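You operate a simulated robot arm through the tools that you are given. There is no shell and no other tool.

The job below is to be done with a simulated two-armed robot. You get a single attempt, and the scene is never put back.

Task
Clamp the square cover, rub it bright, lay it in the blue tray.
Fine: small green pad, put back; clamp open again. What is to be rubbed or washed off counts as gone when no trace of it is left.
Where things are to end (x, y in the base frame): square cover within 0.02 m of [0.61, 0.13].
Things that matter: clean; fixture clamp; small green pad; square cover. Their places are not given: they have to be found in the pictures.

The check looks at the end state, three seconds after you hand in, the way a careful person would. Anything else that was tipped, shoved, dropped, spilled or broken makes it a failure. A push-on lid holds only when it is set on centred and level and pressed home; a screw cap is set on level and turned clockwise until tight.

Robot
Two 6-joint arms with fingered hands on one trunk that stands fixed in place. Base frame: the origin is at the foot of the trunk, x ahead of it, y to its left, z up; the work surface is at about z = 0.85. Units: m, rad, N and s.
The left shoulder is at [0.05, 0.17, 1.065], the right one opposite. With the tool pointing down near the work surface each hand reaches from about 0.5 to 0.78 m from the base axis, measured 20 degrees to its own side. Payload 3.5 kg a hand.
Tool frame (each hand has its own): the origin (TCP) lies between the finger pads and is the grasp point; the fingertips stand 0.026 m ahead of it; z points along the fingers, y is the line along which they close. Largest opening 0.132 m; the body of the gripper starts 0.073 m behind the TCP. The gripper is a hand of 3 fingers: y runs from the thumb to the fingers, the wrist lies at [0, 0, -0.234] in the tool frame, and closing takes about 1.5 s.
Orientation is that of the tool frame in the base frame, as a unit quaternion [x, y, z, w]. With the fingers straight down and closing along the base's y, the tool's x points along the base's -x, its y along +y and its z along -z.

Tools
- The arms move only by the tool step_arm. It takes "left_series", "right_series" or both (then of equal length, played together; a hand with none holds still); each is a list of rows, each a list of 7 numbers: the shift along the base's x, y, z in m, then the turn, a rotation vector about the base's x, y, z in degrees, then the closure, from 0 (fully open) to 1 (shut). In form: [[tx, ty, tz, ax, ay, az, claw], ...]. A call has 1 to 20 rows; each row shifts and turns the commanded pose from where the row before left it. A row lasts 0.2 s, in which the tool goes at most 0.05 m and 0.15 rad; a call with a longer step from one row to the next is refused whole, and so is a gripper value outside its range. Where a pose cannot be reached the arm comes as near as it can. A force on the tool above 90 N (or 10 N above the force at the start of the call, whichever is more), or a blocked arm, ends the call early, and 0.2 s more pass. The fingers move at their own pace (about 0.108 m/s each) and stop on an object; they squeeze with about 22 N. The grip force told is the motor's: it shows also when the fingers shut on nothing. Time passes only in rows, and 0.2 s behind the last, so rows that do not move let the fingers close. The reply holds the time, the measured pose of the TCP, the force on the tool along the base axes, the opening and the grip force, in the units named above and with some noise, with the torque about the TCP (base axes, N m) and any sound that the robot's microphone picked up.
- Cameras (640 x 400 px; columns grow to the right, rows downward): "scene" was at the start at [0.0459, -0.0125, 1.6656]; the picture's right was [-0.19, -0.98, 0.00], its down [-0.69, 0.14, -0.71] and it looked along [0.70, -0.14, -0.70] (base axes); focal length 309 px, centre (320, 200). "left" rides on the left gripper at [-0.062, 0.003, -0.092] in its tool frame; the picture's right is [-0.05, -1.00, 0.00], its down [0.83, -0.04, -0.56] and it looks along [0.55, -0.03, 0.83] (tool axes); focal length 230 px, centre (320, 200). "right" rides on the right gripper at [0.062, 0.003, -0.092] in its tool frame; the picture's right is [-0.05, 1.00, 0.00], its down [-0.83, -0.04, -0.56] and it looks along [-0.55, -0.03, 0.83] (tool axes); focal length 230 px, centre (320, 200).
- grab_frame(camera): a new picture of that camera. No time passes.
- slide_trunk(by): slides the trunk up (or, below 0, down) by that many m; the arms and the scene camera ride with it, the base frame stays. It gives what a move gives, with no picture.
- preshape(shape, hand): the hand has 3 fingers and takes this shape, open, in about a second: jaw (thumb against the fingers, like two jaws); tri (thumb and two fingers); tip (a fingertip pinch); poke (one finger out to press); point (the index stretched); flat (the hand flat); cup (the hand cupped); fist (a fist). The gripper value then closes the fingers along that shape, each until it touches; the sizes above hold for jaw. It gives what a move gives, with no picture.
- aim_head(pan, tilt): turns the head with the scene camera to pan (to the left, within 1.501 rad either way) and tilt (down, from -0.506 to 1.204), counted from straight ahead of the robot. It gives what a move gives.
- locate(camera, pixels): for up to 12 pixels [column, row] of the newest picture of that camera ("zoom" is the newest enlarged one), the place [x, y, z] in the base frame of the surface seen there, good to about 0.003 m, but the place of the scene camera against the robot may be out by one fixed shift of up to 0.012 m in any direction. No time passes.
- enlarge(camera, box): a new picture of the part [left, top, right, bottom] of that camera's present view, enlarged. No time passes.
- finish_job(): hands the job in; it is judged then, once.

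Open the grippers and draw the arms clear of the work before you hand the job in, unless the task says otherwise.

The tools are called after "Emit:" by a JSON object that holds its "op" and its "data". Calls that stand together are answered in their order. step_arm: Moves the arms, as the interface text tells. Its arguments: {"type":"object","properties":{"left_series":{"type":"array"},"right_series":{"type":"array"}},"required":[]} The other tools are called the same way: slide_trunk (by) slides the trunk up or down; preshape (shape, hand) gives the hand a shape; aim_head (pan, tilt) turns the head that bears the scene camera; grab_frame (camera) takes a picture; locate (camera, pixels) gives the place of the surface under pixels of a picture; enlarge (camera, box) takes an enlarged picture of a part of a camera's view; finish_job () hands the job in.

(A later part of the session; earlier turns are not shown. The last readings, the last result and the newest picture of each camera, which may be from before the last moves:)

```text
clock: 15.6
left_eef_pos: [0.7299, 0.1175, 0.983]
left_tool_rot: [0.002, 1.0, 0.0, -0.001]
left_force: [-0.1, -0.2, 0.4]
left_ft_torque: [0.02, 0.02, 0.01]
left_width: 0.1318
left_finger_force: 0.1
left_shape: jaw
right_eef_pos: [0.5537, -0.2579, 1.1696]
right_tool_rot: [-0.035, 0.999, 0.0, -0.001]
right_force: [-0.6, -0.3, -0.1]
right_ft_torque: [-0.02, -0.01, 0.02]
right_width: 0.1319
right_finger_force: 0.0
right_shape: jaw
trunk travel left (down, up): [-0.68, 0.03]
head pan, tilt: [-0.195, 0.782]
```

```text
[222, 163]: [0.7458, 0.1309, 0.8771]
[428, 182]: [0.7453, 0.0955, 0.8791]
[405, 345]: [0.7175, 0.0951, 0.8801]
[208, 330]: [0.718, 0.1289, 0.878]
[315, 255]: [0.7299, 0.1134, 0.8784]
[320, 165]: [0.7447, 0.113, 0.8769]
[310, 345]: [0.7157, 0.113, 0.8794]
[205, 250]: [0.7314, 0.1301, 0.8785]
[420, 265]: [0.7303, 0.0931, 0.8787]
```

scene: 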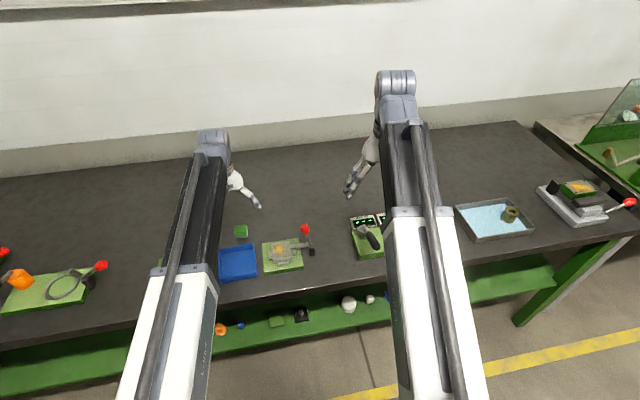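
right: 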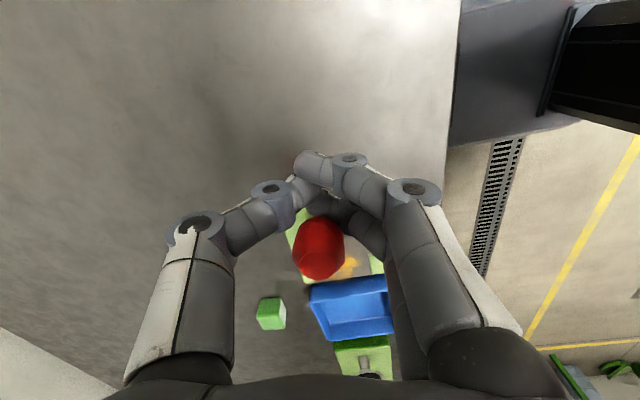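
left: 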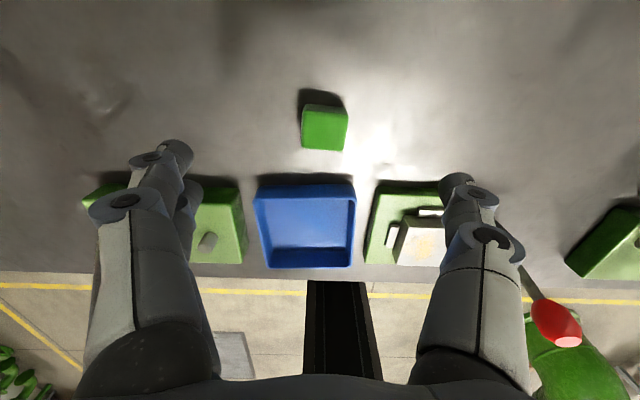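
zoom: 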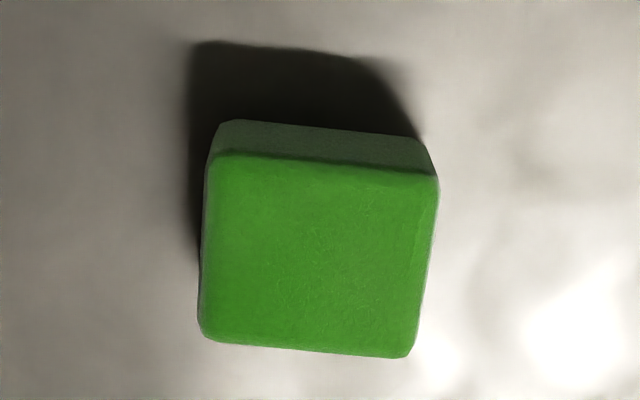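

Pad centre is (0.7305,0.1125), top 0.8785. I descend to TCP z≈0.889 (fingertips about 0.012 above the table) and close on it.

Emit:
{"op": "step_arm", "data": {"left_series": [[0.0005, -0.0025, -0.02, 0, 0, 0, 0], [0, -0.0025, -0.02, 0, 0, 0, 0], [0, 0, -0.02, 0, 0, 0, 0], [0, 0, -0.018, 0, 0, 0, 0], [0, 0, -0.016, 0, 0, 0, 0], [0, 0, 0, 0, 0, 0, 0]]}}

Emit:
{"op": "grab_frame", "data": {"camera": "left"}}

```text
clock: 17.0
left_eef_pos: [0.7308, 0.1101, 0.8874]
left_tool_rot: [0.001, 1.0, -0.001, -0.001]
left_force: [0.4, -0.3, 0.5]
left_ft_torque: [0.03, 0.0, 0.02]
left_width: 0.1317
left_finger_force: 0.0
left_shape: jaw
right_eef_pos: [0.5532, -0.2583, 1.1685]
right_tool_rot: [-0.036, 0.999, -0.001, 0.0]
right_force: [-0.7, -0.1, -0.4]
right_ft_torque: [-0.02, -0.01, -0.01]
right_width: 0.132
right_finger_force: 0.1
right_shape: jaw
trunk travel left (down, up): [-0.68, 0.03]
head pan, tilt: [-0.195, 0.782]
```

```text
taken
```

left: 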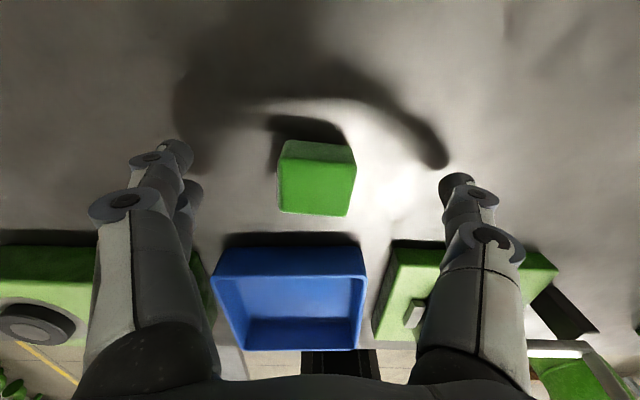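

The pad at (318,180) lies between the fingers. I shift 0.002 m in y and close on it.

Emit:
{"op": "step_arm", "data": {"left_series": [[0, 0.002, 0.001, 0, 0, 0, 0], [0, 0, 0, 0, 0, 0, 1], [0, 0, 0, 0, 0, 0, 1], [0, 0, 0, 0, 0, 0, 1], [0, 0, 0, 0, 0, 0, 1], [0, 0, 0, 0, 0, 0, 1], [0, 0, 0, 0, 0, 0, 1], [0, 0, 0, 0, 0, 0, 1], [0, 0, 0, 0, 0, 0, 1]]}}

Emit:
{"op": "grab_frame", "data": {"camera": "left"}}

Emit:
{"op": "enlarge", "data": {"camera": "scene", "box": [200, 180, 300, 250]}}

```text
clock: 19.0
left_eef_pos: [0.7308, 0.1123, 0.8895]
left_tool_rot: [0.002, 1.0, 0.0, -0.001]
left_force: [0.4, 0.0, -0.5]
left_ft_torque: [0.0, 0.0, -0.04]
left_width: 0.0346
left_finger_force: 22.1
left_shape: jaw
right_eef_pos: [0.5532, -0.2598, 1.17]
right_tool_rot: [-0.036, 0.999, 0.0, -0.001]
right_force: [-0.2, -0.7, 0.3]
right_ft_torque: [0.01, -0.01, 0.02]
right_width: 0.1317
right_finger_force: 0.0
right_shape: jaw
trunk travel left (down, up): [-0.68, 0.03]
head pan, tilt: [-0.195, 0.782]
```

```text
taken
```

left: 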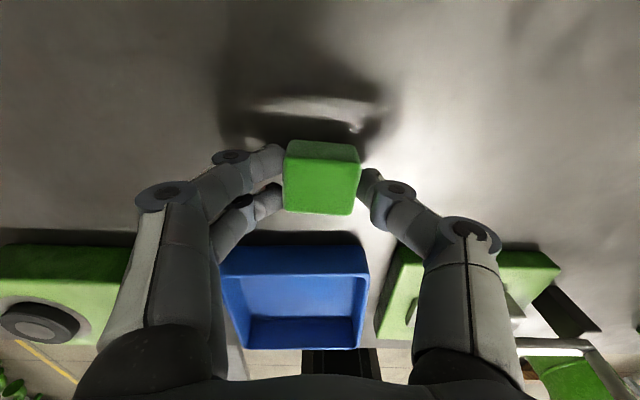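

```text
5.71 times, centred on (250, 215) of scene
```

zoom: 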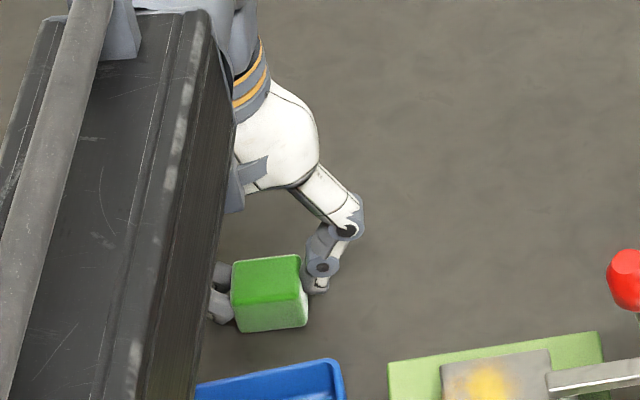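

The pad is gripped (0.0346 m, 22 N); its bottom is 0.0395 below the TCP. I lift 0.08 m, then carry it over the stain centre (0.613,0.001) while turning the hand +60° so the hand stays clear of the clamp knob.

Emit:
{"op": "step_arm", "data": {"left_series": [[0, 0, 0.015, 0, 0, 0, 1], [0, 0, 0.02, 0, 0, 0, 1], [0, 0, 0.025, 0, 0, 0, 1], [0, 0, 0.025, 0, 0, 0, 1], [-0.01475, -0.0139, 0, 0, 0, 7.5, 1], [-0.01475, -0.0139, 0, 0, 0, 7.5, 1], [-0.01475, -0.0139, 0, 0, 0, 7.5, 1], [-0.01475, -0.0139, 0, 0, 0, 7.5, 1], [-0.01475, -0.0139, 0, 0, 0, 7.5, 1], [-0.01475, -0.0139, 0, 0, 0, 7.5, 1], [-0.01475, -0.0139, 0, 0, 0, 7.5, 1], [-0.01475, -0.0139, 0, 0, 0, 7.5, 1]]}}

Emit:
{"op": "grab_frame", "data": {"camera": "left"}}

Emit:
{"op": "grab_frame", "data": {"camera": "scene"}}

Emit:
{"op": "enlarge", "data": {"camera": "scene", "box": [230, 180, 350, 280]}}

```text
clock: 21.6
left_eef_pos: [0.6122, 0.0026, 0.9746]
left_tool_rot: [-0.499, 0.867, -0.001, 0.0]
left_force: [0.0, 0.0, -0.5]
left_ft_torque: [0.01, 0.01, -0.01]
left_width: 0.0343
left_finger_force: 21.9
left_shape: jaw
right_eef_pos: [0.5532, -0.2583, 1.1705]
right_tool_rot: [-0.036, 0.999, -0.001, -0.001]
right_force: [0.4, -0.3, -0.3]
right_ft_torque: [-0.02, -0.01, 0.01]
right_width: 0.1318
right_finger_force: 0.0
right_shape: jaw
trunk travel left (down, up): [-0.68, 0.03]
head pan, tilt: [-0.195, 0.782]
```

```text
taken
```

left: 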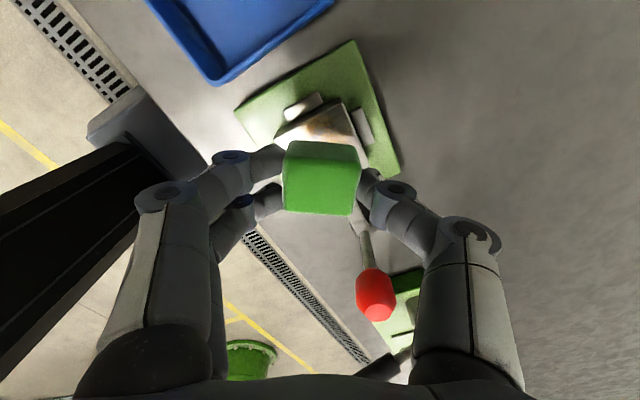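

```text
taken
```

scene: 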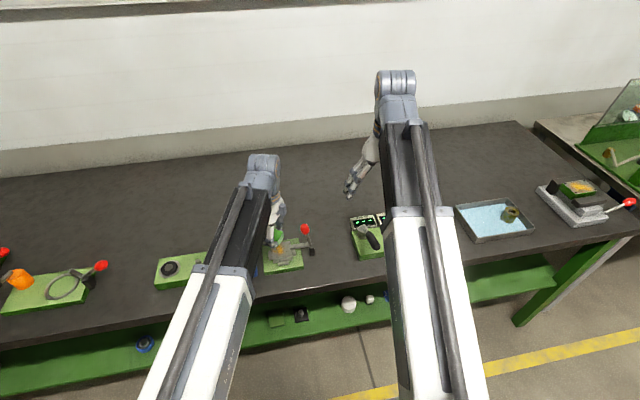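

```text
4.00 times, centred on (290, 230) of scene
```

zoom: 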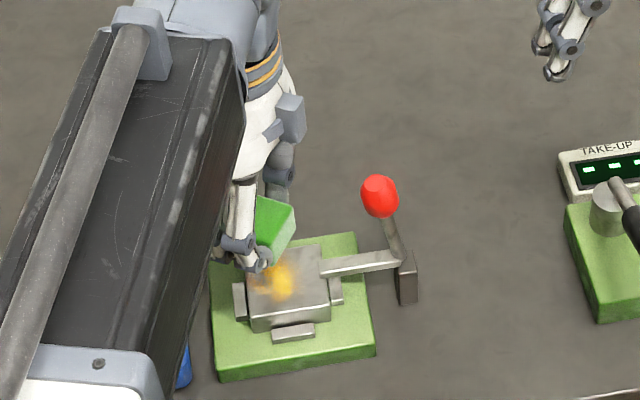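

The pad is over the stain. A grey block on the hand's -y side may come near the knob when lowering, so I locate it and the knob first.

Emit:
{"op": "locate", "data": {"camera": "zoom", "pixels": [[292, 110], [292, 135], [272, 130], [285, 165], [275, 190], [380, 190], [370, 205], [390, 210], [270, 225], [290, 225]]}}

```text
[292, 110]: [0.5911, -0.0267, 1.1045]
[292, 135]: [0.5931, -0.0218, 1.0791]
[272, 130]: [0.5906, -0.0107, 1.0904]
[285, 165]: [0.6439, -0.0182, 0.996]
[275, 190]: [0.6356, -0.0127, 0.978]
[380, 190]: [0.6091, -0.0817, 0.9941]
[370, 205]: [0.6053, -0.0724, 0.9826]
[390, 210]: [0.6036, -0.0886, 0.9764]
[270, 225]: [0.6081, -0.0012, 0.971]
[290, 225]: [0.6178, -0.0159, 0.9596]
```

The block is at y≈-0.025, z≥1.07, well clear of the knob at y≤-0.07. I lower to just above contact, then in small steps to feel the surface.

Emit:
{"op": "step_arm", "data": {"left_series": [[0, 0, -0.013, 0, 0, 0, 1], [0, 0, -0.013, 0, 0, 0, 1], [0, 0, -0.01, 0, 0, 0, 1], [0, 0, -0.003, 0, 0, 0, 1], [0, 0, -0.002, 0, 0, 0, 1], [0, 0, -0.002, 0, 0, 0, 1]]}}

Emit:
{"op": "grab_frame", "data": {"camera": "left"}}

Emit:
{"op": "enlarge", "data": {"camera": "scene", "box": [250, 210, 340, 280]}}

```text
clock: 23.0
left_eef_pos: [0.611, 0.0014, 0.9319]
left_tool_rot: [-0.498, 0.867, -0.001, -0.001]
left_force: [-0.5, 0.2, -0.6]
left_ft_torque: [-0.01, -0.02, 0.01]
left_width: 0.0346
left_finger_force: 21.5
left_shape: jaw
right_eef_pos: [0.5548, -0.2592, 1.1689]
right_tool_rot: [-0.035, 0.999, 0.0, 0.0]
right_force: [0.3, -0.4, 0.6]
right_ft_torque: [0.02, 0.0, -0.01]
right_width: 0.132
right_finger_force: 0.0
right_shape: jaw
trunk travel left (down, up): [-0.68, 0.03]
head pan, tilt: [-0.195, 0.782]
```

```text
taken
```

left: 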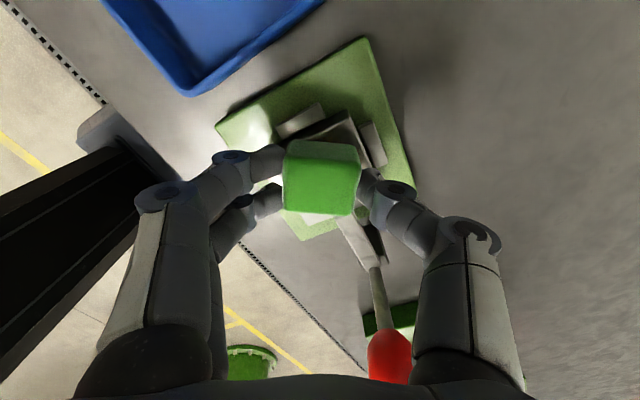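

```text
5.71 times, centred on (295, 245) of scene
```

zoom: 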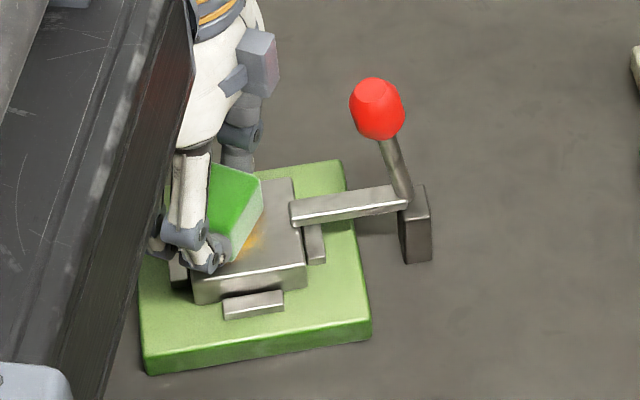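

Contact is close (TCP z 0.932, still no force). I step down 1 mm at a time to build a light press.

Emit:
{"op": "step_arm", "data": {"left_series": [[0, 0, -0.001, 0, 0, 0, 1], [0, 0, -0.001, 0, 0, 0, 1], [0, 0, -0.001, 0, 0, 0, 1]]}}

```text
clock: 23.8
left_eef_pos: [0.6118, 0.0018, 0.9299]
left_tool_rot: [-0.499, 0.867, -0.001, 0.0]
left_force: [0.1, -0.4, 13.8]
left_ft_torque: [-0.01, 0.06, 0.01]
left_width: 0.0349
left_finger_force: 21.8
left_shape: jaw
right_eef_pos: [0.554, -0.2584, 1.1687]
right_tool_rot: [-0.036, 0.999, 0.0, 0.0]
right_force: [0.7, -0.1, -0.9]
right_ft_torque: [0.02, 0.03, 0.01]
right_width: 0.1318
right_finger_force: 0.1
right_shape: jaw
trunk travel left (down, up): [-0.68, 0.03]
head pan, tilt: [-0.195, 0.782]
```

Pressing with 14 N. I rub with strokes along x at three y positions, staying clear of the clamp arm.

Emit:
{"op": "step_arm", "data": {"left_series": [[0.012, 0, 0, 0, 0, 0, 1], [-0.012, 0, 0, 0, 0, 0, 1], [-0.012, 0, 0, 0, 0, 0, 1], [0.012, 0, 0, 0, 0, 0, 1], [0, 0.008, 0, 0, 0, 0, 1], [0.012, 0, 0, 0, 0, 0, 1], [-0.012, 0, 0, 0, 0, 0, 1], [-0.012, 0, 0, 0, 0, 0, 1], [0.012, 0, 0, 0, 0, 0, 1], [0, -0.008, 0, 0, 0, 0, 1], [0, -0.007, 0, 0, 0, 0, 1], [0.012, 0, 0, 0, 0, 0, 1], [-0.012, 0, 0, 0, 0, 0, 1], [-0.012, 0, 0, 0, 0, 0, 1], [0.012, 0, 0, 0, 0, 0, 1], [0, 0.007, 0, 0, 0, 0, 1]]}}

Emit:
{"op": "enlarge", "data": {"camera": "scene", "box": [250, 210, 340, 280]}}

Emit:
{"op": "grab_frame", "data": {"camera": "left"}}

```text
clock: 27.2
left_eef_pos: [0.6111, 0.0011, 0.9287]
left_tool_rot: [-0.499, 0.867, -0.001, 0.0]
left_force: [-0.4, -4.8, 9.2]
left_ft_torque: [-0.07, 0.08, 0.0]
left_width: 0.0363
left_finger_force: 21.7
left_shape: jaw
right_eef_pos: [0.5536, -0.2594, 1.1699]
right_tool_rot: [-0.035, 0.999, 0.0, -0.001]
right_force: [-0.6, 0.5, -0.4]
right_ft_torque: [-0.02, 0.02, 0.03]
right_width: 0.132
right_finger_force: 0.0
right_shape: jaw
trunk travel left (down, up): [-0.68, 0.03]
head pan, tilt: [-0.195, 0.782]
```

```text
5.71 times, centred on (295, 245) of scene
```

zoom: 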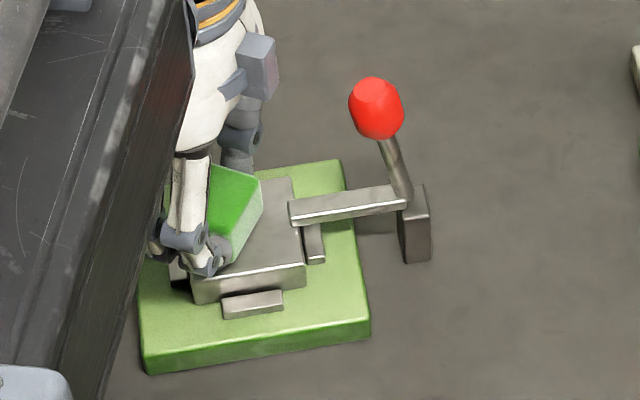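

```text
taken
```

left: 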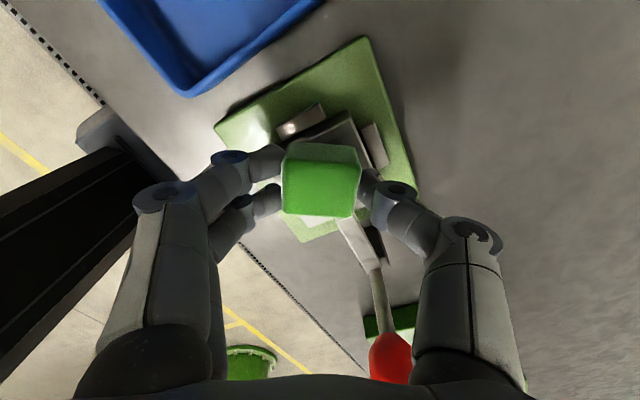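

The visible yellow beside the pad is gone. I lift the pad and shift to +y so the cover surface can be inspected.

Emit:
{"op": "step_arm", "data": {"left_series": [[0, 0, 0.015, 0, 0, 0, 1], [0, 0, 0.02, 0, 0, 0, 1], [0.01, 0.03, 0.01, 0, 0, 0, 1], [0.015, 0.03, 0.005, 0, 0, 0, 1], [0.015, 0.03, 0, 0, 0, 0, 1]]}}

Emit:
{"op": "grab_frame", "data": {"camera": "left"}}

Emit:
{"op": "enlarge", "data": {"camera": "scene", "box": [255, 228, 315, 274]}}

Emit:
{"op": "enlarge", "data": {"camera": "left", "box": [230, 120, 420, 300]}}

```text
clock: 28.4
left_eef_pos: [0.6509, 0.092, 0.9781]
left_tool_rot: [-0.499, 0.867, -0.001, -0.001]
left_force: [0.3, -0.1, -0.3]
left_ft_torque: [0.0, 0.01, -0.01]
left_width: 0.0356
left_finger_force: 22.4
left_shape: jaw
right_eef_pos: [0.554, -0.258, 1.1693]
right_tool_rot: [-0.035, 0.999, 0.0, 0.0]
right_force: [0.1, 0.0, -1.1]
right_ft_torque: [0.0, 0.0, -0.02]
right_width: 0.1316
right_finger_force: 0.0
right_shape: jaw
trunk travel left (down, up): [-0.68, 0.03]
head pan, tilt: [-0.195, 0.782]
```

```text
taken
```

left: 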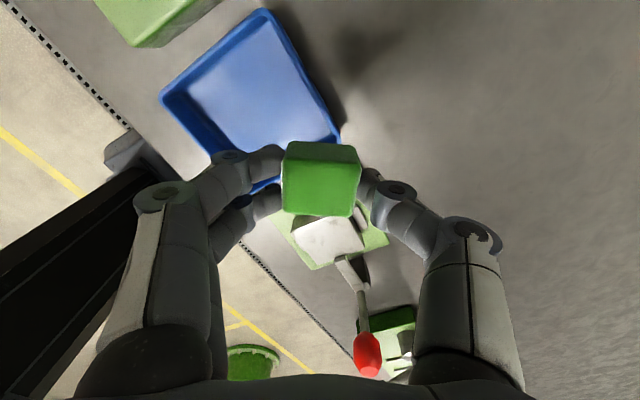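

```text
8.70 times, centred on (285, 251) of scene
```

zoom: 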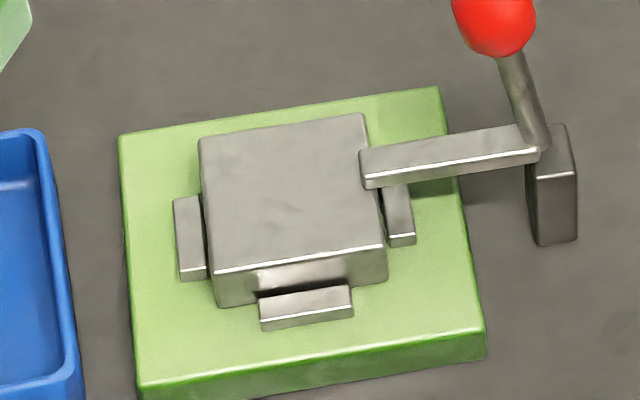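

```text
2.22 times, centred on (325, 210) of left
```

zoom: 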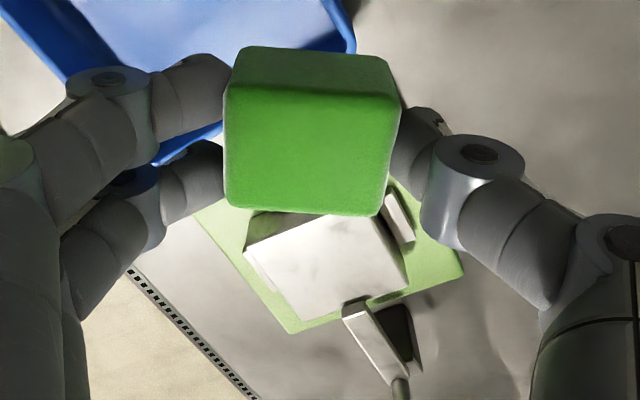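

The cover top looks bright with no yellow left. I enlarge further to check for faint traces near edges.

Emit:
{"op": "enlarge", "data": {"camera": "scene", "box": [270, 236, 298, 256]}}

Emit:
{"op": "enlarge", "data": {"camera": "left", "box": [290, 205, 370, 265]}}

```text
16.00 times, centred on (284, 246) of scene
```

zoom: 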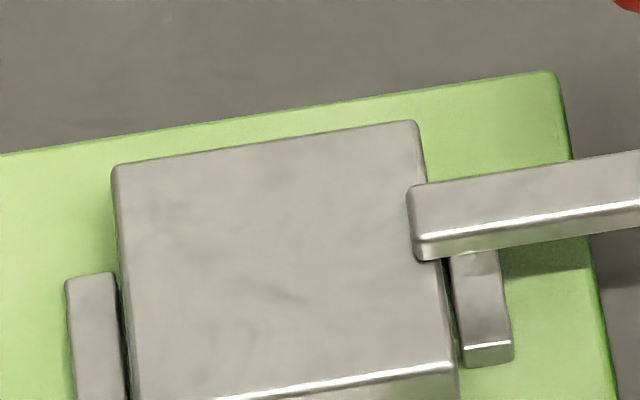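

```text
6.67 times, centred on (330, 235) of left
```

zoom: 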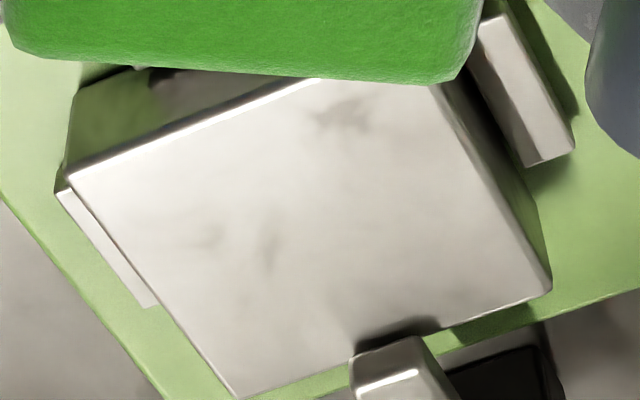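

No yellow remains, only faint grey mottling. To be safe I do one more wider pass: back over the cover, press again lightly and rub.

Emit:
{"op": "step_arm", "data": {"left_series": [[-0.015, -0.03, 0, 0, 0, 0, 1], [-0.012, -0.03, 0, 0, 0, 0, 1], [-0.012, -0.028, -0.01, 0, 0, 0, 1], [0, 0, -0.015, 0, 0, 0, 1], [0, 0, -0.015, 0, 0, 0, 1], [0, 0, -0.006, 0, 0, 0, 1], [0, 0, -0.002, 0, 0, 0, 1], [0, 0, -0.001, 0, 0, 0, 1], [0, 0, -0.001, 0, 0, 0, 1]]}}

```text
clock: 30.4
left_eef_pos: [0.6117, 0.0039, 0.9292]
left_tool_rot: [-0.498, 0.867, -0.001, -0.001]
left_force: [0.2, 0.5, 5.7]
left_ft_torque: [0.01, 0.05, 0.02]
left_width: 0.0357
left_finger_force: 22.1
left_shape: jaw
right_eef_pos: [0.5523, -0.2587, 1.1688]
right_tool_rot: [-0.035, 0.999, 0.001, 0.0]
right_force: [-0.4, -0.1, -0.7]
right_ft_torque: [0.02, 0.04, -0.03]
right_width: 0.1319
right_finger_force: 0.0
right_shape: jaw
trunk travel left (down, up): [-0.68, 0.03]
head pan, tilt: [-0.195, 0.782]
```

Contact is made at 5.7 N. I press 1 mm more and run a second set of strokes along x at y offsets +0.010, 0 and -0.009.

Emit:
{"op": "step_arm", "data": {"left_series": [[0, 0, -0.001, 0, 0, 0, 1], [0.014, 0, 0, 0, 0, 0, 1], [-0.014, 0, 0, 0, 0, 0, 1], [-0.014, 0, 0, 0, 0, 0, 1], [0.014, 0, 0, 0, 0, 0, 1], [0, 0.01, 0, 0, 0, 0, 1], [0.014, 0, 0, 0, 0, 0, 1], [-0.014, 0, 0, 0, 0, 0, 1], [-0.014, 0, 0, 0, 0, 0, 1], [0.014, 0, 0, 0, 0, 0, 1], [0, -0.01, 0, 0, 0, 0, 1], [0, -0.009, 0, 0, 0, 0, 1], [0.014, 0, 0, 0, 0, 0, 1], [-0.014, 0, 0, 0, 0, 0, 1], [-0.014, 0, 0, 0, 0, 0, 1], [0.014, 0, 0, 0, 0, 0, 1], [0, 0.009, 0, 0, 0, 0, 1], [0, 0, 0.012, 0, 0, 0, 1], [0, 0, 0.02, 0, 0, 0, 1], [0, 0, 0.015, 0, 0, 0, 1]]}}

Emit:
{"op": "grab_frame", "data": {"camera": "left"}}

```text
clock: 34.6
left_eef_pos: [0.6129, 0.0021, 0.9756]
left_tool_rot: [-0.498, 0.867, -0.001, -0.001]
left_force: [-0.4, 0.1, 0.2]
left_ft_torque: [-0.01, 0.01, 0.01]
left_width: 0.036
left_finger_force: 21.9
left_shape: jaw
right_eef_pos: [0.5531, -0.2589, 1.1682]
right_tool_rot: [-0.035, 0.999, 0.0, -0.001]
right_force: [0.5, 1.0, 0.3]
right_ft_torque: [-0.04, -0.04, -0.03]
right_width: 0.1317
right_finger_force: 0.1
right_shape: jaw
trunk travel left (down, up): [-0.68, 0.03]
head pan, tilt: [-0.195, 0.782]
```

```text
taken
```

left: 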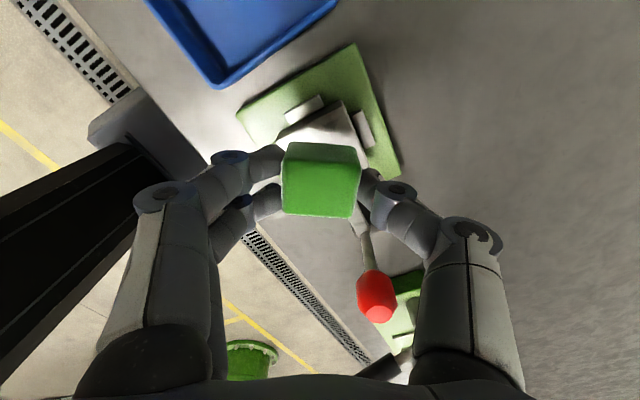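

The cover is clean. I carry the pad back to its original place (0.7308,0.1123), turning the hand back by 60°.

Emit:
{"op": "step_arm", "data": {"left_series": [[0.01474, 0.01378, 0, 0, 0, -7.5, 1], [0.01474, 0.01378, 0, 0, 0, -7.5, 1], [0.01474, 0.01378, 0, 0, 0, -7.5, 1], [0.01474, 0.01378, 0, 0, 0, -7.5, 1], [0.01474, 0.01378, 0, 0, 0, -7.5, 1], [0.01474, 0.01378, 0, 0, 0, -7.5, 1], [0.01474, 0.01378, 0, 0, 0, -7.5, 1], [0.01474, 0.01378, 0, 0, 0, -7.5, 1], [0, 0, -0.02, 0, 0, 0, 1], [0, 0, -0.02, 0, 0, 0, 1], [0, 0, -0.02, 0, 0, 0, 1], [0, 0, -0.015, 0, 0, 0, 1], [0, 0, -0.006, 0, 0, 0, 1], [0, 0, 0, 0, 0, 0, 1]]}}

Emit:
{"op": "enlarge", "data": {"camera": "scene", "box": [200, 190, 320, 280]}}

Emit:
{"op": "enlarge", "data": {"camera": "scene", "box": [270, 236, 298, 256]}}

```text
clock: 37.6
left_eef_pos: [0.73, 0.1141, 0.8949]
left_tool_rot: [0.001, 1.0, 0.0, 0.0]
left_force: [0.1, -0.9, 0.0]
left_ft_torque: [0.01, -0.03, 0.02]
left_width: 0.0359
left_finger_force: 22.2
left_shape: jaw
right_eef_pos: [0.5534, -0.2575, 1.1697]
right_tool_rot: [-0.036, 0.999, 0.0, -0.002]
right_force: [-0.8, 0.2, -0.3]
right_ft_torque: [0.03, 0.0, 0.01]
right_width: 0.1318
right_finger_force: 0.1
right_shape: jaw
trunk travel left (down, up): [-0.68, 0.03]
head pan, tilt: [-0.195, 0.782]
```

```text
4.44 times, centred on (260, 235) of scene
```

zoom: 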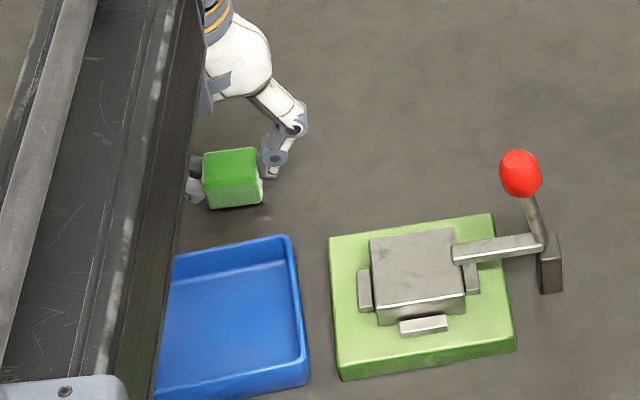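

```text
16.00 times, centred on (284, 246) of scene
```

zoom: 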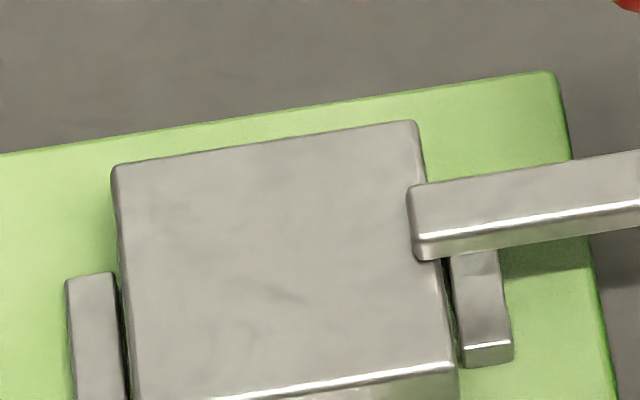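

The cover is unchanged and clean. The pad hangs about 7 mm above the table; I lower it in small steps until it touches.

Emit:
{"op": "step_arm", "data": {"left_series": [[0.0005, -0.0015, -0.003, 0, 0, 0, 1], [0, 0, -0.002, 0, 0, 0, 1], [0, 0, -0.001, 0, 0, 0, 1], [0, 0, -0.001, 0, 0, 0, 1]]}}

```text
clock: 38.6
left_eef_pos: [0.7311, 0.1128, 0.8869]
left_tool_rot: [0.001, 1.0, 0.0, -0.001]
left_force: [0.1, -0.4, -0.8]
left_ft_torque: [0.02, -0.03, -0.01]
left_width: 0.036
left_finger_force: 22.3
left_shape: jaw
right_eef_pos: [0.5539, -0.2582, 1.1701]
right_tool_rot: [-0.036, 0.999, 0.0, -0.001]
right_force: [0.2, -0.5, -0.7]
right_ft_torque: [0.04, -0.01, 0.03]
right_width: 0.1318
right_finger_force: 0.0
right_shape: jaw
trunk travel left (down, up): [-0.68, 0.03]
head pan, tilt: [-0.195, 0.782]
```

No contact yet; I step down another 1 mm at a time.

Emit:
{"op": "step_arm", "data": {"left_series": [[0, 0, -0.001, 0, 0, 0, 1], [0, 0, -0.0005, 0, 0, 0, 1]]}}

```text
clock: 39.2
left_eef_pos: [0.7315, 0.1115, 0.8863]
left_tool_rot: [0.002, 1.0, 0.0, 0.0]
left_force: [1.0, -1.5, 7.7]
left_ft_torque: [0.09, -0.02, 0.02]
left_width: 0.0358
left_finger_force: 21.8
left_shape: jaw
right_eef_pos: [0.5526, -0.2582, 1.1705]
right_tool_rot: [-0.036, 0.999, -0.001, -0.001]
right_force: [0.3, 0.4, -1.1]
right_ft_torque: [-0.02, 0.0, 0.0]
right_width: 0.1322
right_finger_force: 0.1
right_shape: jaw
trunk travel left (down, up): [-0.68, 0.03]
head pan, tilt: [-0.195, 0.782]
```

The pad is on the table (7.7 N). I open the fingers gradually and rise straight up.

Emit:
{"op": "step_arm", "data": {"left_series": [[0, 0, 0, 0, 0, 0, 0.65], [0, 0, 0, 0, 0, 0, 0.5], [0, 0, 0, 0, 0, 0, 0.3], [0, 0, 0, 0, 0, 0, 0], [0, 0, 0, 0, 0, 0, 0], [0, 0, 0, 0, 0, 0, 0], [0, 0, 0.015, 0, 0, 0, 0], [0, 0, 0.03, 0, 0, 0, 0], [0, 0, 0.04, 0, 0, 0, 0], [0, 0, 0.04, 0, 0, 0, 0]]}}

Emit:
{"op": "grab_frame", "data": {"camera": "left"}}

Emit:
{"op": "enlarge", "data": {"camera": "scene", "box": [215, 215, 265, 246]}}

```text
clock: 41.4
left_eef_pos: [0.7295, 0.1137, 1.0083]
left_tool_rot: [0.002, 1.0, 0.0, 0.0]
left_force: [0.1, -0.3, 0.4]
left_ft_torque: [-0.02, 0.01, 0.0]
left_width: 0.1319
left_finger_force: 0.0
left_shape: jaw
right_eef_pos: [0.5537, -0.2586, 1.1695]
right_tool_rot: [-0.036, 0.999, -0.001, 0.0]
right_force: [-0.2, 0.8, 0.2]
right_ft_torque: [-0.02, 0.05, 0.01]
right_width: 0.1318
right_finger_force: 0.0
right_shape: jaw
trunk travel left (down, up): [-0.68, 0.03]
head pan, tilt: [-0.195, 0.782]
```

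```text
taken
```

left: 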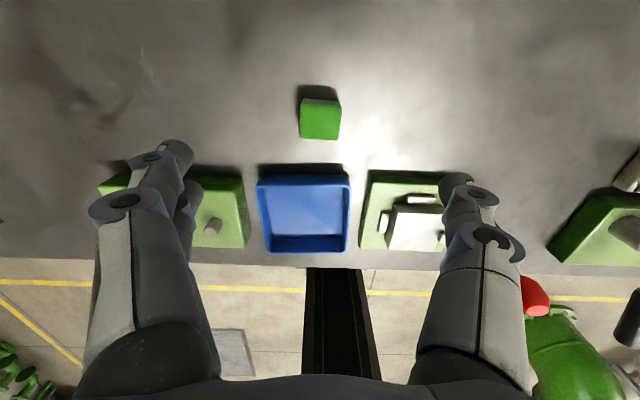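

```text
12.80 times, centred on (240, 230) of scene
```

zoom: 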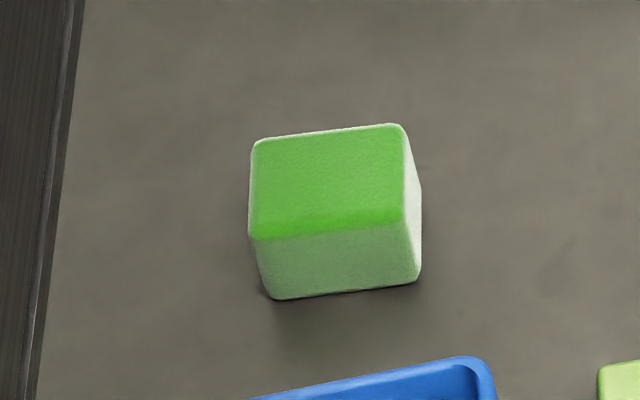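

The pad is back in its place. Now I open the clamp: the right hand, fingers shut and turned to about 84°, goes to the +y side of the knob (y≈-0.03), while the left hand draws back.

Emit:
{"op": "step_arm", "data": {"right_series": [[0.0053, 0.0228, -0.009, 0, 0, 8, 1], [0.0053, 0.0228, -0.009, 0, 0, 8, 1], [0.0053, 0.0228, -0.009, 0, 0, 8, 1], [0.0053, 0.0228, -0.009, 0, 0, 8, 1], [0.0053, 0.0228, -0.009, 0, 0, 8, 1], [0.0053, 0.0228, -0.009, 0, 0, 8, 1], [0.0053, 0.0228, -0.009, 0, 0, 8, 1], [0.0053, 0.0228, -0.009, 0, 0, 8, 1], [0.0053, 0.0228, -0.009, 0, 0, 8, 1], [0.0053, 0.0228, -0.009, 0, 0, 8, 1]], "left_series": [[-0.013, 0.0056, 0.006, 0, 0, 0, 0], [-0.013, 0.0056, 0.006, 0, 0, 0, 0], [-0.013, 0.0056, 0.006, 0, 0, 0, 0], [-0.013, 0.0056, 0.006, 0, 0, 0, 0], [-0.013, 0.0056, 0.006, 0, 0, 0, 0], [-0.013, 0.0056, 0.006, 0, 0, 0, 0], [-0.013, 0.0056, 0.006, 0, 0, 0, 0], [-0.013, 0.0056, 0.006, 0, 0, 0, 0], [-0.013, 0.0056, 0.006, 0, 0, 0, 0], [-0.013, 0.0056, 0.006, 0, 0, 0, 0]]}}

Emit:
{"op": "grab_frame", "data": {"camera": "right"}}

Emit:
{"op": "grab_frame", "data": {"camera": "scene"}}

```text
clock: 43.6
left_eef_pos: [0.602, 0.1695, 1.0696]
left_tool_rot: [0.002, 1.0, 0.0, 0.0]
left_force: [0.3, 0.0, -0.4]
left_ft_torque: [0.0, -0.01, 0.0]
left_width: 0.1318
left_finger_force: 0.1
left_shape: jaw
right_eef_pos: [0.6063, -0.0291, 1.0778]
right_tool_rot: [-0.669, 0.743, -0.001, -0.001]
right_force: [0.0, 0.0, 0.3]
right_ft_torque: [0.02, 0.0, -0.04]
right_width: 0.0
right_finger_force: 21.7
right_shape: jaw
trunk travel left (down, up): [-0.68, 0.03]
head pan, tilt: [-0.195, 0.782]
```

```text
taken
```

right: 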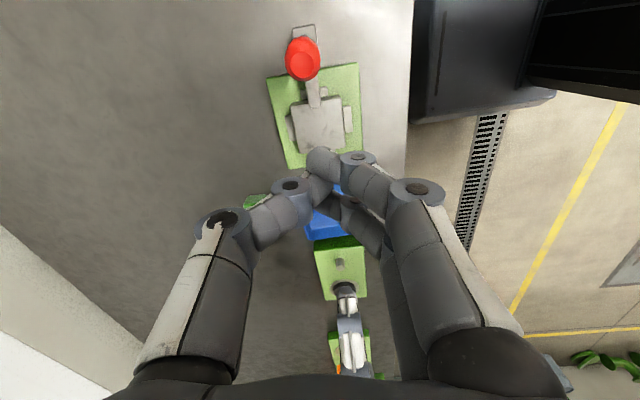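

```text
taken
```

scene: 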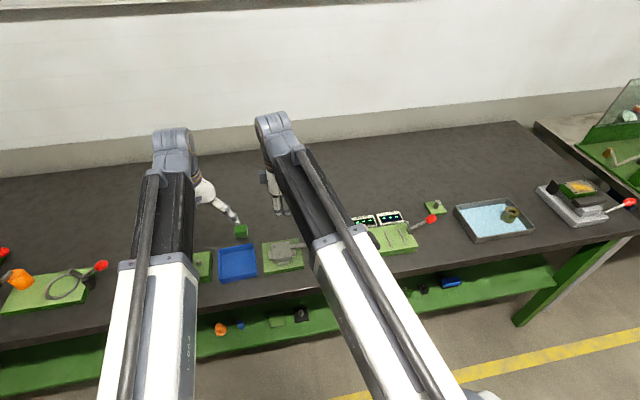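

The knob shows at (303,58), with the fingers on its +y side at y=-0.029. I lower the shut fingers to TCP z≈0.972 (tips at 0.946, above cover and arm).

Emit:
{"op": "step_arm", "data": {"right_series": [[0.0005, 0, -0.025, 0, 0, 0, 1], [0.0005, 0, -0.025, 0, 0, 0, 1], [0.0005, 0, -0.025, 0, 0, 0, 1], [0.0005, 0, -0.02, 0, 0, 0, 1], [0, 0, -0.01, 0, 0, 0, 1]]}}

Emit:
{"op": "grab_frame", "data": {"camera": "right"}}

Emit:
{"op": "enlarge", "data": {"camera": "left", "box": [320, 50, 640, 300]}}

```text
clock: 44.8
left_eef_pos: [0.6022, 0.1696, 1.0693]
left_tool_rot: [0.001, 1.0, 0.0, -0.001]
left_force: [-0.1, 0.4, 0.4]
left_ft_torque: [0.01, 0.02, -0.02]
left_width: 0.1318
left_finger_force: 0.0
left_shape: jaw
right_eef_pos: [0.6076, -0.0307, 0.9745]
right_tool_rot: [-0.67, 0.742, 0.0, -0.001]
right_force: [-0.3, 0.4, -0.1]
right_ft_torque: [-0.01, 0.0, 0.0]
right_width: 0.0
right_finger_force: 21.6
right_shape: jaw
trunk travel left (down, up): [-0.68, 0.03]
head pan, tilt: [-0.195, 0.782]
```

```text
taken
```

right: 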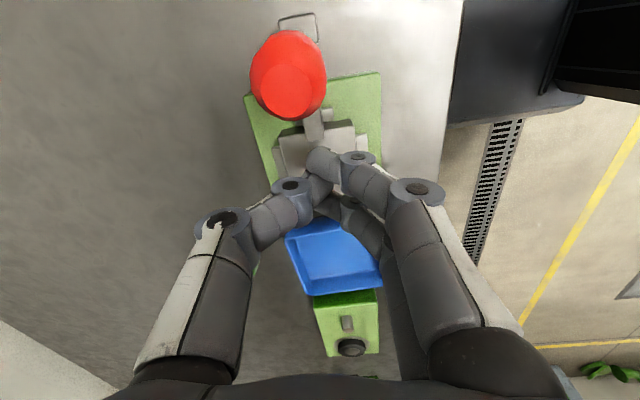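

```text
1.60 times, centred on (480, 175) of left
```

zoom: 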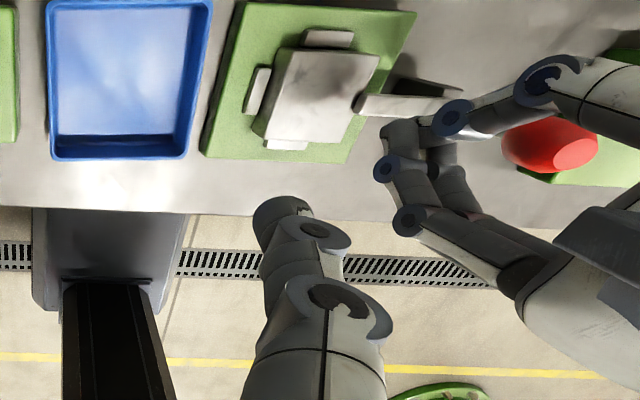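

The shut fingers stand on the +y side of the knob. I push in -y in 0.01 m steps to start opening the clamp.

Emit:
{"op": "step_arm", "data": {"right_series": [[0.0005, -0.01, -0.001, 0, 0, 0, 1], [0.0005, -0.01, -0.001, 0, 0, 0, 1], [0, -0.01, -0.001, 0, 0, 0, 1], [0, -0.01, -0.001, 0, 0, 0, 1], [0, -0.01, -0.001, 0, 0, 0, 1]]}}

Emit:
{"op": "grab_frame", "data": {"camera": "right"}}

Emit:
{"op": "enlarge", "data": {"camera": "left", "box": [320, 50, 640, 300]}}

```text
clock: 46.0
left_eef_pos: [0.6013, 0.168, 1.068]
left_tool_rot: [0.001, 1.0, 0.0, 0.0]
left_force: [1.0, -0.5, 0.6]
left_ft_torque: [0.03, 0.02, -0.02]
left_width: 0.1318
left_finger_force: 0.1
left_shape: jaw
right_eef_pos: [0.6096, -0.08, 0.9702]
right_tool_rot: [-0.669, 0.743, -0.001, -0.001]
right_force: [-0.8, 1.2, 0.9]
right_ft_torque: [-0.01, 0.0, -0.02]
right_width: 0.0
right_finger_force: 22.1
right_shape: jaw
trunk travel left (down, up): [-0.68, 0.03]
head pan, tilt: [-0.195, 0.782]
```

```text
taken
```

right: 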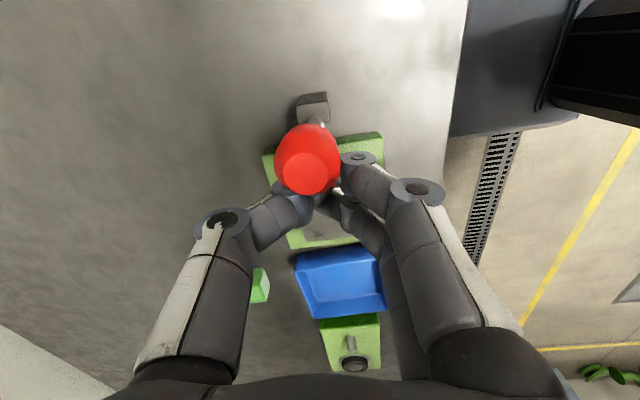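

```text
1.60 times, centred on (480, 175) of left
```

zoom: 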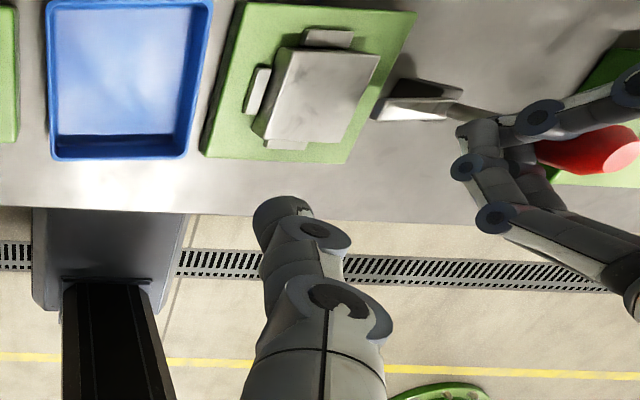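

The arm has lifted off the cover with only ~1 N. I keep pushing in -y, slightly downward.

Emit:
{"op": "step_arm", "data": {"right_series": [[0, -0.01, -0.001, 0, 0, 0, 1], [0, -0.01, -0.001, 0, 0, 0, 1], [0, -0.01, -0.001, 0, 0, 0, 1], [0, -0.01, -0.001, 0, 0, 0, 1]]}}

Emit:
{"op": "grab_frame", "data": {"camera": "right"}}

Emit:
{"op": "enlarge", "data": {"camera": "left", "box": [320, 50, 640, 300]}}

Emit:
{"op": "enlarge", "data": {"camera": "scene", "box": [250, 200, 370, 280]}}

```text
clock: 47.0
left_eef_pos: [0.6027, 0.1687, 1.0688]
left_tool_rot: [0.001, 1.0, 0.0, -0.001]
left_force: [0.3, 0.0, 0.0]
left_ft_torque: [0.04, 0.01, 0.02]
left_width: 0.1321
left_finger_force: 0.1
left_shape: jaw
right_eef_pos: [0.6084, -0.121, 0.964]
right_tool_rot: [-0.669, 0.743, -0.001, 0.0]
right_force: [0.0, 0.0, 0.3]
right_ft_torque: [0.0, -0.01, 0.02]
right_width: 0.0
right_finger_force: 21.3
right_shape: jaw
trunk travel left (down, up): [-0.68, 0.03]
head pan, tilt: [-0.195, 0.782]
```

```text
taken
```

right: 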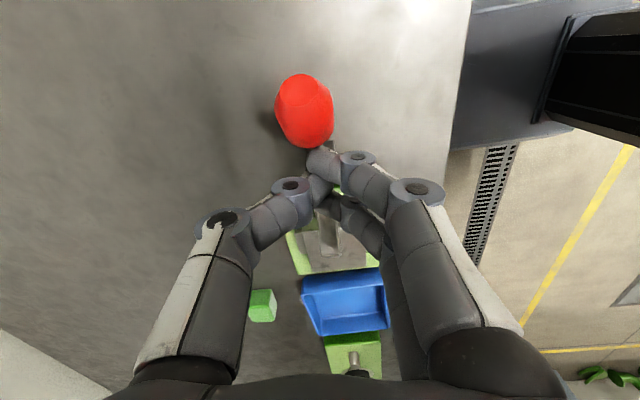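

```text
1.60 times, centred on (480, 175) of left
```

zoom: 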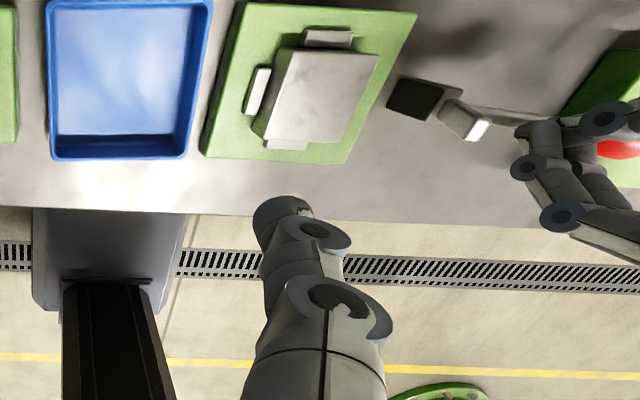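

```text
5.00 times, centred on (310, 240) of scene
```

zoom: 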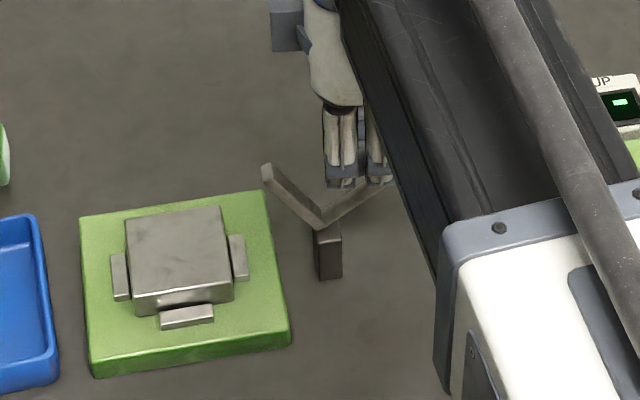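

The lever is nearly back; compared with the start the arm tip still leans a little more to the cover. I push about 0.012 m further.

Emit:
{"op": "step_arm", "data": {"right_series": [[0, -0.006, -0.001, 0, 0, 0, 1], [0, -0.006, -0.001, 0, 0, 0, 1]]}}

Emit:
{"op": "enlarge", "data": {"camera": "scene", "box": [250, 200, 370, 280]}}

Emit:
{"op": "enlarge", "data": {"camera": "left", "box": [320, 50, 640, 300]}}

```text
clock: 47.6
left_eef_pos: [0.6035, 0.1698, 1.0692]
left_tool_rot: [0.002, 1.0, 0.0, -0.001]
left_force: [-0.7, 0.3, -0.1]
left_ft_torque: [0.04, -0.01, 0.0]
left_width: 0.1317
left_finger_force: 0.1
left_shape: jaw
right_eef_pos: [0.609, -0.1322, 0.9634]
right_tool_rot: [-0.67, 0.743, -0.001, 0.0]
right_force: [-1.2, 2.9, 0.9]
right_ft_torque: [0.06, 0.0, -0.01]
right_width: 0.0
right_finger_force: 22.0
right_shape: jaw
trunk travel left (down, up): [-0.68, 0.03]
head pan, tilt: [-0.195, 0.782]
```

```text
5.00 times, centred on (310, 240) of scene
```

zoom: 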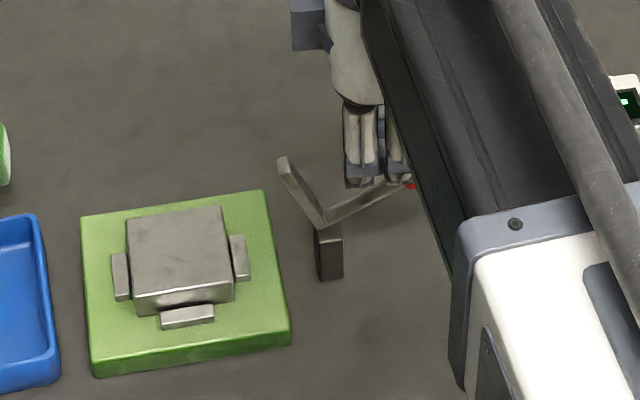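

```text
1.60 times, centred on (480, 175) of left
```

zoom: 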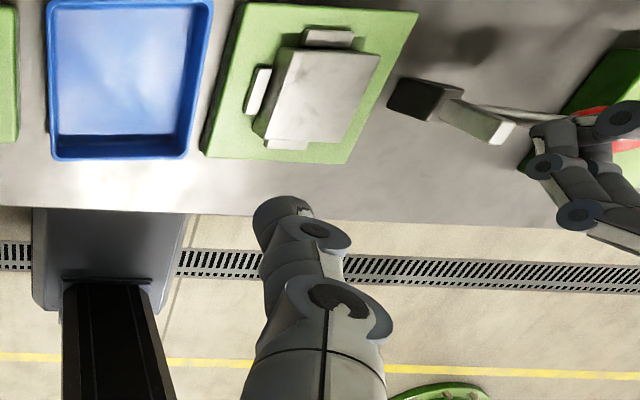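

The arm tip/pivot picture offset now matches the starting pose. I raise the right hand straight up out of the V and park it on its side.

Emit:
{"op": "step_arm", "data": {"right_series": [[0, 0.002, 0.01, 0, 0, 0, 1], [0, 0, 0.03, 0, 0, 0, 1], [0, 0, 0.03, 0, 0, 0, 1], [0, 0, 0.03, 0, 0, 0, 1], [-0.005, -0.0125, 0.01, 0, 0, -8, 1], [-0.005, -0.0125, 0.01, 0, 0, -8, 1], [-0.005, -0.0125, 0.01, 0, 0, -8, 1], [-0.005, -0.0125, 0.01, 0, 0, -8, 1], [-0.005, -0.0125, 0.01, 0, 0, -8, 1], [-0.005, -0.0125, 0.01, 0, 0, -8, 0.5], [-0.005, -0.0125, 0.01, 0, 0, -8, 0], [-0.005, -0.0125, 0.01, 0, 0, -8, 0], [-0.005, -0.0125, 0.01, 0, 0, -8, 0], [-0.005, -0.0125, 0.01, 0, 0, -8, 0]]}}

Emit:
{"op": "grab_frame", "data": {"camera": "scene"}}

Emit:
{"op": "enlarge", "data": {"camera": "scene", "box": [255, 220, 345, 276]}}

Emit:
{"op": "grab_frame", "data": {"camera": "left"}}

```text
clock: 50.6
left_eef_pos: [0.602, 0.1678, 1.0694]
left_tool_rot: [0.002, 1.0, 0.0, -0.001]
left_force: [1.3, -0.1, -0.3]
left_ft_torque: [0.03, 0.0, -0.02]
left_width: 0.132
left_finger_force: 0.1
left_shape: jaw
right_eef_pos: [0.5588, -0.2567, 1.1611]
right_tool_rot: [-0.033, 0.999, -0.001, -0.002]
right_force: [1.8, 0.0, -0.6]
right_ft_torque: [0.02, 0.0, 0.04]
right_width: 0.1318
right_finger_force: 0.0
right_shape: jaw
trunk travel left (down, up): [-0.68, 0.03]
head pan, tilt: [-0.195, 0.782]
```

```text
taken
```

scene: 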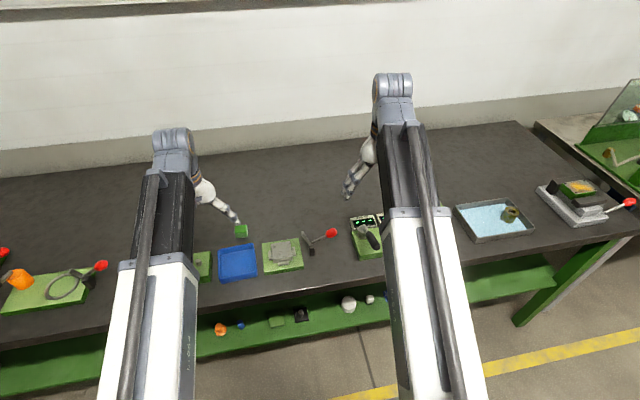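

```text
7.11 times, centred on (300, 248) of scene
```

zoom: 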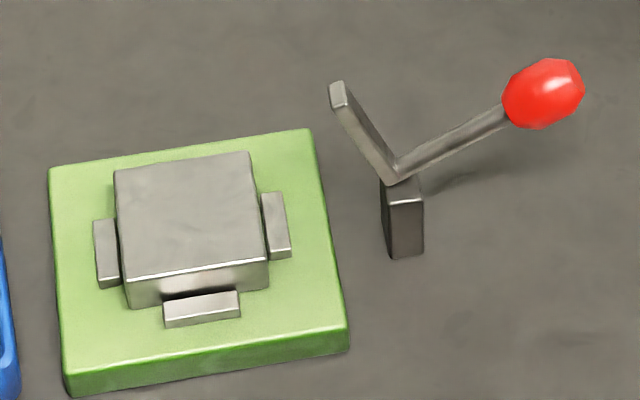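

```text
taken
```

left: 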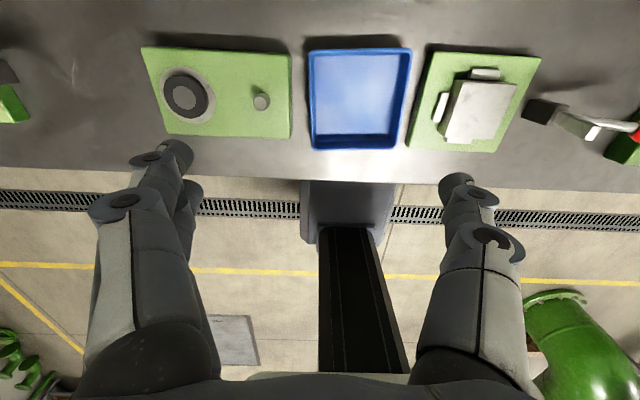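

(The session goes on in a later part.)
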